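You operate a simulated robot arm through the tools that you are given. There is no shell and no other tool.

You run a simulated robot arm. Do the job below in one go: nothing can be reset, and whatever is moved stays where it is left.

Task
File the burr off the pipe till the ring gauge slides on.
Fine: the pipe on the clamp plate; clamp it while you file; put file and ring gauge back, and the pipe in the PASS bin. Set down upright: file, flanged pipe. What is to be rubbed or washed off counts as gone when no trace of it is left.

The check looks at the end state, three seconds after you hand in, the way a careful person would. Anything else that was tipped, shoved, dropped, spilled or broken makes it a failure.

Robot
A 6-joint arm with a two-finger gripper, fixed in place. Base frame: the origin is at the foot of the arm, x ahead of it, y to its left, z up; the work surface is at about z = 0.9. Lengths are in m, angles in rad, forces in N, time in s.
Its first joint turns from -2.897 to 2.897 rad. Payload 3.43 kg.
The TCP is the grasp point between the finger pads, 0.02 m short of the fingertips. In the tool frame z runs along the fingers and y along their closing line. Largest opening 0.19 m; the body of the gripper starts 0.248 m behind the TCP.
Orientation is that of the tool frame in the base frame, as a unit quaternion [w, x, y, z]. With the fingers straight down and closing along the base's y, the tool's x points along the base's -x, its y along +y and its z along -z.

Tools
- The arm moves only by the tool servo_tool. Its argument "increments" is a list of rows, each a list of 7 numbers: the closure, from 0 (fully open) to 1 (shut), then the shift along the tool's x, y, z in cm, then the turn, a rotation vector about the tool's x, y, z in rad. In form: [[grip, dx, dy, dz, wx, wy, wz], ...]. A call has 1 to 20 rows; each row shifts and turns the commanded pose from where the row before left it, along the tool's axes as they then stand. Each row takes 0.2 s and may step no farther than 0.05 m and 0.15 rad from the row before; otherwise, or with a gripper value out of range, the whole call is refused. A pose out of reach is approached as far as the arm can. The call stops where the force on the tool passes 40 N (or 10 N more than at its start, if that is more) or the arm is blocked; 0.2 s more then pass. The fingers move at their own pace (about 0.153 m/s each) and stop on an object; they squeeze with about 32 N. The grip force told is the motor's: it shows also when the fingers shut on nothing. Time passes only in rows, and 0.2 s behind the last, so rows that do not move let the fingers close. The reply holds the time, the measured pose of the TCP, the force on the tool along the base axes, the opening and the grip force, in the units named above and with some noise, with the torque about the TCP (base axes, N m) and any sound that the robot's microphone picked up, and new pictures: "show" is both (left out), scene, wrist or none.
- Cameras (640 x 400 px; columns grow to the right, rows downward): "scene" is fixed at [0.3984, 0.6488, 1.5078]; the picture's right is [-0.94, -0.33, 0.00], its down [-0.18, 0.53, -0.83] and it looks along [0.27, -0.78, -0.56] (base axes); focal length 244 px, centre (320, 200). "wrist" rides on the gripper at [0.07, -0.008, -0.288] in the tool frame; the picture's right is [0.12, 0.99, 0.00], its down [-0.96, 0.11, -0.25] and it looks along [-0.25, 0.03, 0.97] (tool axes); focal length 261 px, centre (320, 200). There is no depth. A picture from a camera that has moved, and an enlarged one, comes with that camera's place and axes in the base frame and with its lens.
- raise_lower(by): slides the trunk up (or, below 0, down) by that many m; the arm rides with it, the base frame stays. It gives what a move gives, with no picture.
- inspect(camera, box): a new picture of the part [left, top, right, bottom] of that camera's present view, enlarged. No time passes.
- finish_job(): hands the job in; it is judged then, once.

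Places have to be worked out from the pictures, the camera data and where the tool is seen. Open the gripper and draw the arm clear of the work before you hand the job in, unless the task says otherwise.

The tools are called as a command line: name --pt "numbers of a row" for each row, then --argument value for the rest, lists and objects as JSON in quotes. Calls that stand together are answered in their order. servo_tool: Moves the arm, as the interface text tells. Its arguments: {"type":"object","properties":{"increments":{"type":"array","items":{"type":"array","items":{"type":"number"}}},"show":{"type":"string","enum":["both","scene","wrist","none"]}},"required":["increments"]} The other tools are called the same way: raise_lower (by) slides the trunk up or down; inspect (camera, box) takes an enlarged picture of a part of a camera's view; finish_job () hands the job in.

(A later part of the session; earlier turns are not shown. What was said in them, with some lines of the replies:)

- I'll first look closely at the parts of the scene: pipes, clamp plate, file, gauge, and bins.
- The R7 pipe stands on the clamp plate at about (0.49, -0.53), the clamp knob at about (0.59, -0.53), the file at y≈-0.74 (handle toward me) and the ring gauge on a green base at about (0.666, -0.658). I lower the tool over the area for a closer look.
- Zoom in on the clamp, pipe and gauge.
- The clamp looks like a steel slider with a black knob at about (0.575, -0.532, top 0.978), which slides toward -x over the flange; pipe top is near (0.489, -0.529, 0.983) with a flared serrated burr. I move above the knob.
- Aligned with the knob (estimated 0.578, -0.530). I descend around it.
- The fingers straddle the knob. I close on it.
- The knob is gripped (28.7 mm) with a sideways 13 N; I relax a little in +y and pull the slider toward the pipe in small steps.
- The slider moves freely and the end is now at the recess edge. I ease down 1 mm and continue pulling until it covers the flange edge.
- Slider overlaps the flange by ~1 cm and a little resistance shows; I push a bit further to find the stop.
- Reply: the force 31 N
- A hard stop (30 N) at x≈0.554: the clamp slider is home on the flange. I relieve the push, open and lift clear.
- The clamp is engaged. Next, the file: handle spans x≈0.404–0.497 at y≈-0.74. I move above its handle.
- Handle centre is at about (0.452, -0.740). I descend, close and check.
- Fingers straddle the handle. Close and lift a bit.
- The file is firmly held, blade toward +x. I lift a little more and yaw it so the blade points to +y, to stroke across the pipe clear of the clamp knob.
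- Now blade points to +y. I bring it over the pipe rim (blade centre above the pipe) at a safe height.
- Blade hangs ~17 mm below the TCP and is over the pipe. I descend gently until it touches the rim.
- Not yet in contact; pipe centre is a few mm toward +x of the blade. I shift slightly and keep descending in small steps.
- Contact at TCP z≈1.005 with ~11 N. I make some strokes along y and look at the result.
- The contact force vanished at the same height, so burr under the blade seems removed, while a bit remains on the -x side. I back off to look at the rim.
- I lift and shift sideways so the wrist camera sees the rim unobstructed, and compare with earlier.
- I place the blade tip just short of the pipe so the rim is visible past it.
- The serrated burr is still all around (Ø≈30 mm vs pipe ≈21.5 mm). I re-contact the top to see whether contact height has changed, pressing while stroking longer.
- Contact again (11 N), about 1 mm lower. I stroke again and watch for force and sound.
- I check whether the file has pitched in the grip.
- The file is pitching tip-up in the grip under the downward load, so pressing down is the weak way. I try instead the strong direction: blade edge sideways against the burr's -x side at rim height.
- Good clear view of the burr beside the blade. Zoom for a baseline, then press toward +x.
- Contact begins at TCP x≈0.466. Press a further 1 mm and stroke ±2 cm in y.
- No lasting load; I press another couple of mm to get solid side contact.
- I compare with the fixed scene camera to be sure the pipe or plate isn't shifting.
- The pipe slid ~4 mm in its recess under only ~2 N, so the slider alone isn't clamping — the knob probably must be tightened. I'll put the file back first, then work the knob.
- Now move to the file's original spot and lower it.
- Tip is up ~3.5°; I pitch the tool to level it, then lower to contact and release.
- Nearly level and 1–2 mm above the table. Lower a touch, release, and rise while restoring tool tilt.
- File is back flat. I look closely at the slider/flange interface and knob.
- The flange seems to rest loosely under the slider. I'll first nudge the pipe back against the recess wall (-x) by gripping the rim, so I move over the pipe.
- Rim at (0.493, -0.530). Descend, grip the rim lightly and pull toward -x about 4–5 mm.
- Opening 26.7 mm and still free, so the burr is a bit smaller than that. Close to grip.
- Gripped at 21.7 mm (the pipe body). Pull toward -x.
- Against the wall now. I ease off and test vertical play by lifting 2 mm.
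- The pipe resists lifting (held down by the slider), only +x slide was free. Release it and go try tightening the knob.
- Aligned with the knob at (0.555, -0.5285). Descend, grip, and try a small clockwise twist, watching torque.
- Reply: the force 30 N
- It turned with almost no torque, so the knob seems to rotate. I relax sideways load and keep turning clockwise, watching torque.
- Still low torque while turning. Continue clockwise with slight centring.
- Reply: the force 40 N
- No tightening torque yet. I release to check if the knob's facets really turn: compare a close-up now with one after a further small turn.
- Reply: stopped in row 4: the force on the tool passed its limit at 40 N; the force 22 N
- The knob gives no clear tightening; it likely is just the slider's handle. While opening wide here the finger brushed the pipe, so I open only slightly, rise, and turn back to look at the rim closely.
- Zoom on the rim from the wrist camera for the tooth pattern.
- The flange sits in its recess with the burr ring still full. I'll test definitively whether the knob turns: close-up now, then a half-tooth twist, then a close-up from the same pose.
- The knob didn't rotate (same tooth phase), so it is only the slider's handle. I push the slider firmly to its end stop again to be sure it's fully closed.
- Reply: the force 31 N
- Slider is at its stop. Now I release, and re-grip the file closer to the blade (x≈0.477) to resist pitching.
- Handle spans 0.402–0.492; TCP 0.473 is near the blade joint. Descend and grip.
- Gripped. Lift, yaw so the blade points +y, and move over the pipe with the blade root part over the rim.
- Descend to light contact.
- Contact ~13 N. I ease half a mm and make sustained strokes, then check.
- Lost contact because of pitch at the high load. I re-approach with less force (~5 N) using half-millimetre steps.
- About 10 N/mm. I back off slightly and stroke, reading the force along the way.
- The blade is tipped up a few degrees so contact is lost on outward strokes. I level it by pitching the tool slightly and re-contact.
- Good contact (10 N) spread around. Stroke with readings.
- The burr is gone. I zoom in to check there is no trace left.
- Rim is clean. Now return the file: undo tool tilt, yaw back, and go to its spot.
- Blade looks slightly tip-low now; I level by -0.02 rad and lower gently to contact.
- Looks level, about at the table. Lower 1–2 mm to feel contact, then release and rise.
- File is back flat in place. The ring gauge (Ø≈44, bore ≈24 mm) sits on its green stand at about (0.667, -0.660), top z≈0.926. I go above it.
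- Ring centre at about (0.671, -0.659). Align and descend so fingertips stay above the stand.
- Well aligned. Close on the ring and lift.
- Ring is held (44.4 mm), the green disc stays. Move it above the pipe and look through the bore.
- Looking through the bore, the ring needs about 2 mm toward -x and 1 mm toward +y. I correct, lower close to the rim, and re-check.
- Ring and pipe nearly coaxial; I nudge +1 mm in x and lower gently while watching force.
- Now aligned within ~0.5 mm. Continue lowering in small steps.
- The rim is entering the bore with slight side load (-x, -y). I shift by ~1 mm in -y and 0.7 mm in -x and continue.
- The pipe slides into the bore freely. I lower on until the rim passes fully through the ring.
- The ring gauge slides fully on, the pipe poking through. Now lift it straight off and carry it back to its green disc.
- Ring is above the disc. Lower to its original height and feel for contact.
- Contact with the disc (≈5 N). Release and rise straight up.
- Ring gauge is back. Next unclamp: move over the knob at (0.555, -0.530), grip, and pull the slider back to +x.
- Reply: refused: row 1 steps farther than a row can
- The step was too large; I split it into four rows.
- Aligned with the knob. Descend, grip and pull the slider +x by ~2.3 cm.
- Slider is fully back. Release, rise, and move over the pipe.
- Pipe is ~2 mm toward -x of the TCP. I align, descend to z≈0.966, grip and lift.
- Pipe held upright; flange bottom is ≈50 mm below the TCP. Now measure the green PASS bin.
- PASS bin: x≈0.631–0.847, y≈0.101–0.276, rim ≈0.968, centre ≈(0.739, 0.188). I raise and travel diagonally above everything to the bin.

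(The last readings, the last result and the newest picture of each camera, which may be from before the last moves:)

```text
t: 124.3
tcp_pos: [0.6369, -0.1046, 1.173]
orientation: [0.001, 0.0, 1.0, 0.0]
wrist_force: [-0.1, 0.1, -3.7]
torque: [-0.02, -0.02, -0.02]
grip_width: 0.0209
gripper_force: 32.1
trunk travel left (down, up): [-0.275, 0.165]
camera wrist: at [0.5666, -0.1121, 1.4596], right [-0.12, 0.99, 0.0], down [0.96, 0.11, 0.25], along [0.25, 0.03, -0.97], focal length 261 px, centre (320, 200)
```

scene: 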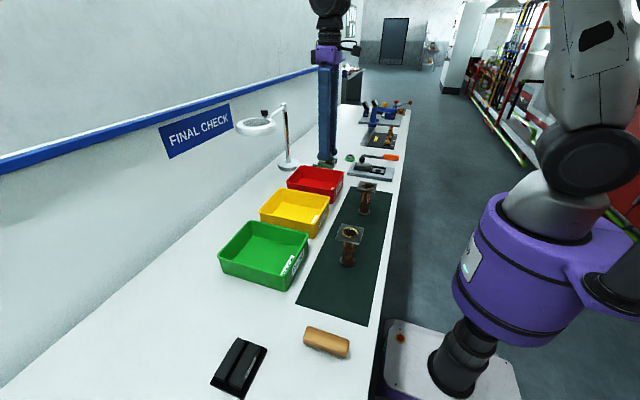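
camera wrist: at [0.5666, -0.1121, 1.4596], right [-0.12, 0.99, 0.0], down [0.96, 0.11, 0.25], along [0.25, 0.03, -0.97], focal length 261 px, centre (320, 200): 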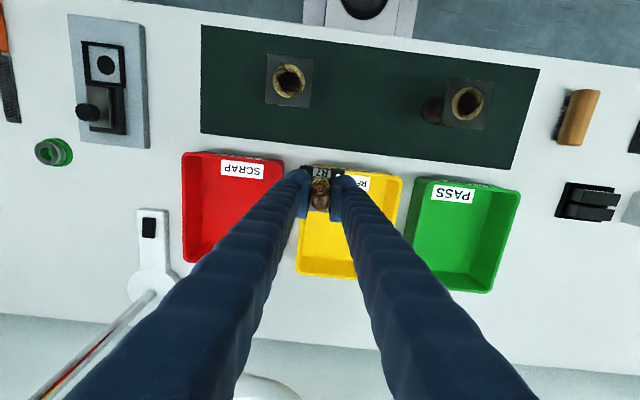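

Wrist view confirms the PASS bin centre ≈(0.740, 0.189). Continue to it.

servo_tool --pt "1 -1.47 4.2 0 0 0 0" --pt "1 -1.47 4.2 0 0 0 0" --pt "1 -1.47 4.2 0 0 0 0" --pt "1 -1.47 4.2 0 0 0 0" --pt "1 -1.47 4.2 0 0 0 0" --pt "1 -1.47 4.2 0 0 0 0" --pt "1 -1.47 4.2 0 0 0 0" --pt "1 0 0 4 0 0 0" --pt "1 0 0 3 0 0 0" --pt "1 0 0 0 0 0 0"

inspect --camera "scene" --box '[205, 150, 325, 300]'

```text
t: 126.5
tcp_pos: [0.7398, 0.185, 1.1012]
orientation: [0.002, 0.001, 1.0, 0.0]
wrist_force: [0.3, 0.4, -3.7]
torque: [-0.02, -0.03, -0.02]
grip_width: 0.0209
gripper_force: 32.0
trunk travel left (down, up): [-0.275, 0.165]
camera wrist: at [0.6703, 0.1785, 1.3882], right [-0.12, 0.99, 0.0], down [0.96, 0.11, 0.25], along [0.25, 0.03, -0.97], focal length 261 px, centre (320, 200)
```

scene: 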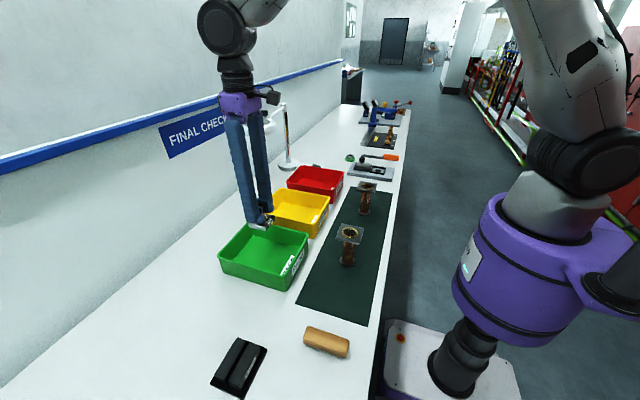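
wrist: 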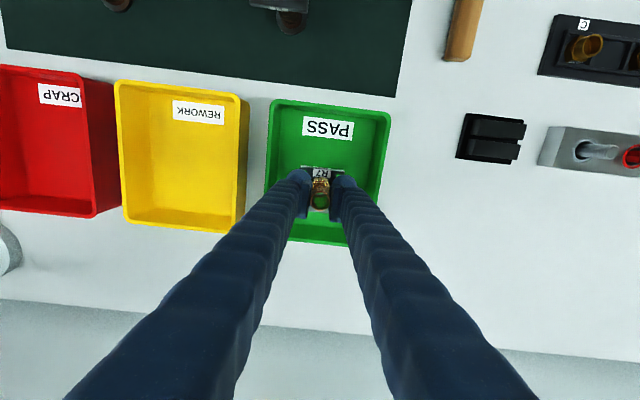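

```text
2.67 times, centred on (265, 225) of scene
camera zoom: at [0.3984, 0.6488, 1.5078], right [-0.94, -0.33, 0.0], down [-0.18, 0.53, -0.83], along [0.27, -0.78, -0.56], focal length 652 px, centre (467, 133)
```

zoom: 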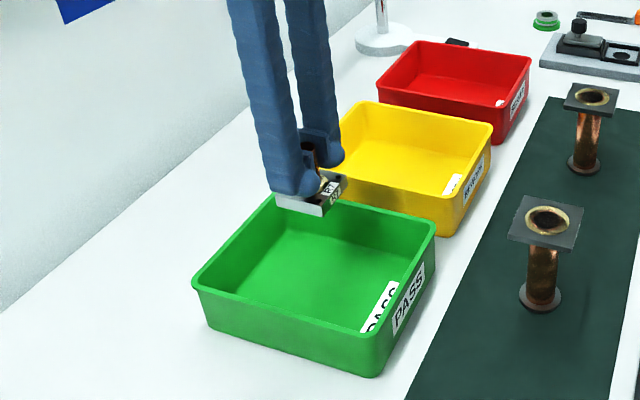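

Centred over the PASS bin. Lower into it, then small steps until contact.

servo_tool --pt "1 0 0 4 0 0 0" --pt "1 0 0 4 0 0 0" --pt "1 0 0 3 0 0 0" --pt "1 0 0 2 0 0 0" --pt "1 0 0 0.5 0 0 0" --pt "1 0 0 0.4 0 0 0" --pt "1 0 0 0 0 0 0" --show "none"

inspect --camera "scene" --box '[205, 190, 325, 300]'

```text
t: 128.1
tcp_pos: [0.7388, 0.1871, 0.9631]
orientation: [0.001, 0.001, 1.0, -0.001]
wrist_force: [0.7, -0.2, -4.0]
torque: [-0.03, 0.04, 0.01]
grip_width: 0.0207
gripper_force: 31.3
trunk travel left (down, up): [-0.275, 0.165]
```

```text
3.64 times, centred on (265, 245) of scene
camera zoom: at [0.3984, 0.6488, 1.5078], right [-0.94, -0.33, 0.0], down [-0.18, 0.53, -0.83], along [0.27, -0.78, -0.56], focal length 889 px, centre (520, 36)
```

zoom: 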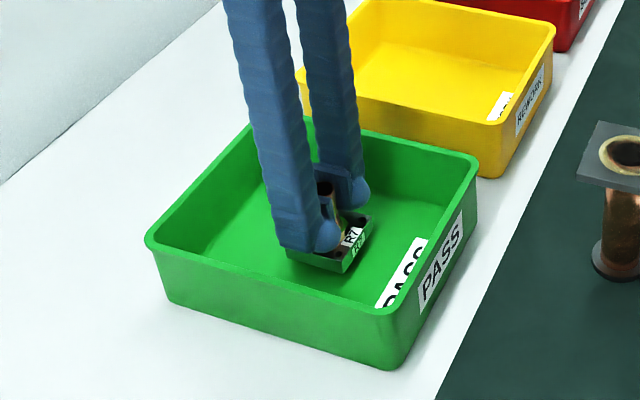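

servo_tool --pt "1 0 0 0.3 0 0 0" --pt "1 0 0 0.2 0 0 0" --pt "1 0 0 0 0 0 0" --show "none"

servo_tool --pt "1 0 0 0.2 0 0 0" --pt "1 0 0 0 0 0 0" --show "none"

```text
t: 128.9
tcp_pos: [0.7407, 0.1863, 0.9583]
orientation: [0.001, 0.0, 1.0, 0.0]
wrist_force: [0.1, 0.2, -3.9]
torque: [-0.01, 0.02, -0.02]
grip_width: 0.0208
gripper_force: 32.3
trunk travel left (down, up): [-0.275, 0.165]
```

```text
t: 129.5
tcp_pos: [0.7408, 0.1867, 0.9569]
orientation: [0.001, 0.001, 1.0, 0.0]
wrist_force: [0.1, -0.6, -4.7]
torque: [-0.02, 0.03, 0.01]
grip_width: 0.0207
gripper_force: 31.7
trunk travel left (down, up): [-0.275, 0.165]
```

No contact yet; keep stepping down 1–2 mm at a time.

servo_tool --pt "1 0 0 0.15 0 0 0" --pt "1 0 0 0 0 0 0" --show "none"

servo_tool --pt "1 0 0 0.15 0 0 0" --pt "1 0 0 0 0 0 0" --show "none"

inspect --camera "scene" --box '[235, 220, 295, 280]'

```text
t: 130.1
tcp_pos: [0.7396, 0.1866, 0.9559]
orientation: [0.0, 0.001, 1.0, 0.0]
wrist_force: [0.0, 0.6, -3.8]
torque: [0.0, 0.02, 0.03]
grip_width: 0.0205
gripper_force: 31.7
trunk travel left (down, up): [-0.275, 0.165]
```

```text
t: 130.7
tcp_pos: [0.7401, 0.1867, 0.9538]
orientation: [0.001, 0.001, 1.0, 0.001]
wrist_force: [-0.5, 0.0, -4.2]
torque: [-0.01, 0.0, 0.04]
grip_width: 0.0205
gripper_force: 32.2
trunk travel left (down, up): [-0.275, 0.165]
```

```text
6.67 times, centred on (265, 250) of scene
camera zoom: at [0.3984, 0.6488, 1.5078], right [-0.94, -0.33, 0.0], down [-0.18, 0.53, -0.83], along [0.27, -0.78, -0.56], focal length 1629 px, centre (687, -133)
```

zoom: 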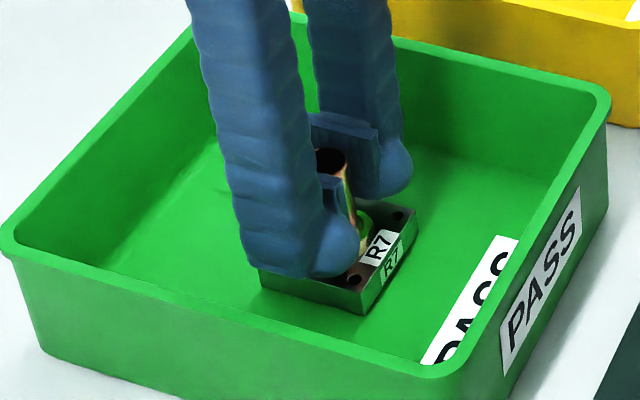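

servo_tool --pt "1 0 0 0.15 0 0 0" --pt "1 0 0 0 0 0 0" --show "none"

servo_tool --pt "1 0 0 0.15 0 0 0" --pt "1 0 0 0 0 0 0" --show "none"

servo_tool --pt "1 0 0 0.15 0 0 0" --pt "1 0 0 0 0 0 0" --show "none"

```text
t: 131.3
tcp_pos: [0.7415, 0.1861, 0.9526]
orientation: [0.002, 0.001, 1.0, 0.0]
wrist_force: [0.7, 0.3, -3.9]
torque: [-0.04, 0.0, -0.01]
grip_width: 0.0207
gripper_force: 32.0
trunk travel left (down, up): [-0.275, 0.165]
```

```text
t: 131.9
tcp_pos: [0.7406, 0.186, 0.9506]
orientation: [0.001, 0.001, 1.0, 0.0]
wrist_force: [-1.3, -4.9, 7.0]
torque: [0.13, 0.07, 0.02]
grip_width: 0.0208
gripper_force: 31.7
trunk travel left (down, up): [-0.275, 0.165]
```

```text
t: 132.5
tcp_pos: [0.7408, 0.1865, 0.9514]
orientation: [0.002, 0.001, 1.0, -0.001]
wrist_force: [-0.7, -3.4, 22.9]
torque: [-0.05, 0.11, 0.0]
grip_width: 0.0206
gripper_force: 32.2
trunk travel left (down, up): [-0.275, 0.165]
```

Flange is on the bin floor. Ease off, open and rise straight up.

servo_tool --pt "1 0 0 -0.2 0 0 0" --pt "0.85 0 0 0 0 0 0" --pt "0.7 0 0 0 0 0 0" --pt "0.7 0 0 0 0 0 0" --pt "0.7 0 0 -3 0 0 0" --pt "0.7 0 0 -4 0 0 0" --pt "0.7 0 0 -4 0 0 0" --pt "0.7 0 0 -4 0 0 0" --pt "0.7 0 0 -4 0 0 0" --pt "0.5 0 0 -4 0 0 0" --pt "0.2 3 -3 0 0 0 0" --pt "0.2 3 -3 0 0 0 0" --pt "0.2 3 -3 0 0 0 0" --pt "0.2 3 -3 0 0 0 0" --pt "0.2 0 0 0 0 0 0"

inspect --camera "scene" --box '[205, 205, 325, 300]'

inspect --camera "scene" --box '[335, 140, 415, 190]'

```text
t: 135.7
tcp_pos: [0.6211, 0.0657, 1.1805]
orientation: [-0.001, 0.001, 1.0, 0.0]
wrist_force: [0.6, -0.4, -0.7]
torque: [0.04, 0.04, 0.0]
grip_width: 0.1519
gripper_force: 0.0
trunk travel left (down, up): [-0.275, 0.165]
camera wrist: at [0.5516, 0.0582, 1.4684], right [-0.12, 0.99, 0.0], down [0.96, 0.11, 0.25], along [0.25, 0.03, -0.97], focal length 261 px, centre (320, 200)
```

scene: 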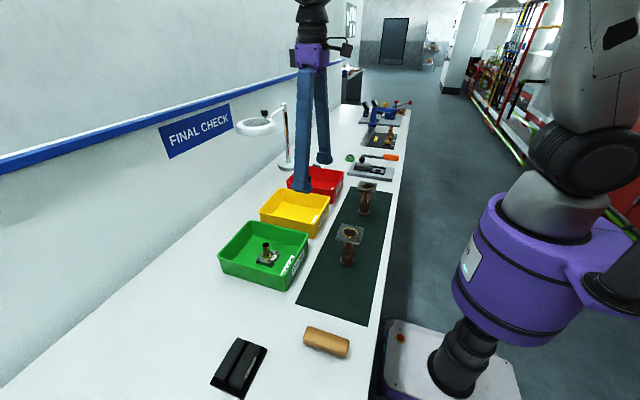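
wrist: 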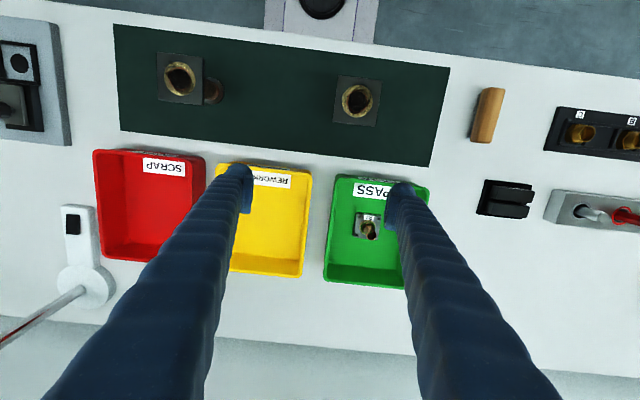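

```text
4.21 times, centred on (265, 252) of scene
camera zoom: at [0.3984, 0.6488, 1.5078], right [-0.94, -0.33, 0.0], down [-0.18, 0.53, -0.83], along [0.27, -0.78, -0.56], focal length 1029 px, centre (552, -21)
```

zoom: 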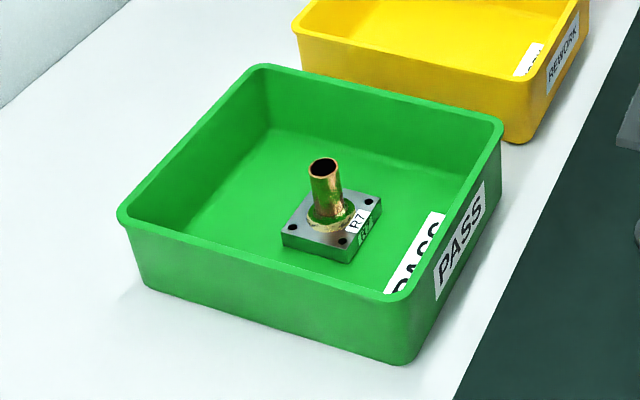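

```text
8.00 times, centred on (375, 165) of scene
camera zoom: at [0.3984, 0.6488, 1.5078], right [-0.94, -0.33, 0.0], down [-0.18, 0.53, -0.83], along [0.27, -0.78, -0.56], focal length 1955 px, centre (-120, 480)
```

zoom: 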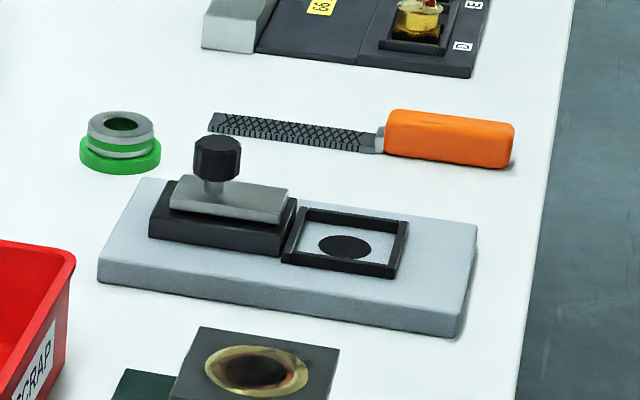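

Pipe stands upright, deburred, in the PASS bin; the file and ring gauge are back in place, the clamp is open again, and the arm is open and clear. I hand in.

finish_job

```text
The job is handed in.
```

The R7 pipe is deburred, and the ring gauge slides all the way on without force. The pipe is now standing upright in the PASS bin.

- **Filing:** I slid the clamp onto the flange before filing. Close-ups of the rim afterwards show no burr left. My first side stroke slid the pipe about 4 mm in its recess despite the clamp. I pushed it back, and it stayed put during the top strokes that took the burr off.
- **Gauge check:** I lowered the ring gauge onto the clamped pipe until the rim came through the top, with only about 1 N of side load at the end. I then set it back on its green disc.
- **File:** It is back lying flat, about 4–5 mm from its original spot.
- **Clamp:** The slider is back in its open position.

I released the pipe and moved the arm clear, with the gripper open, before handing in. The last pictures show nothing else moved or knocked over.
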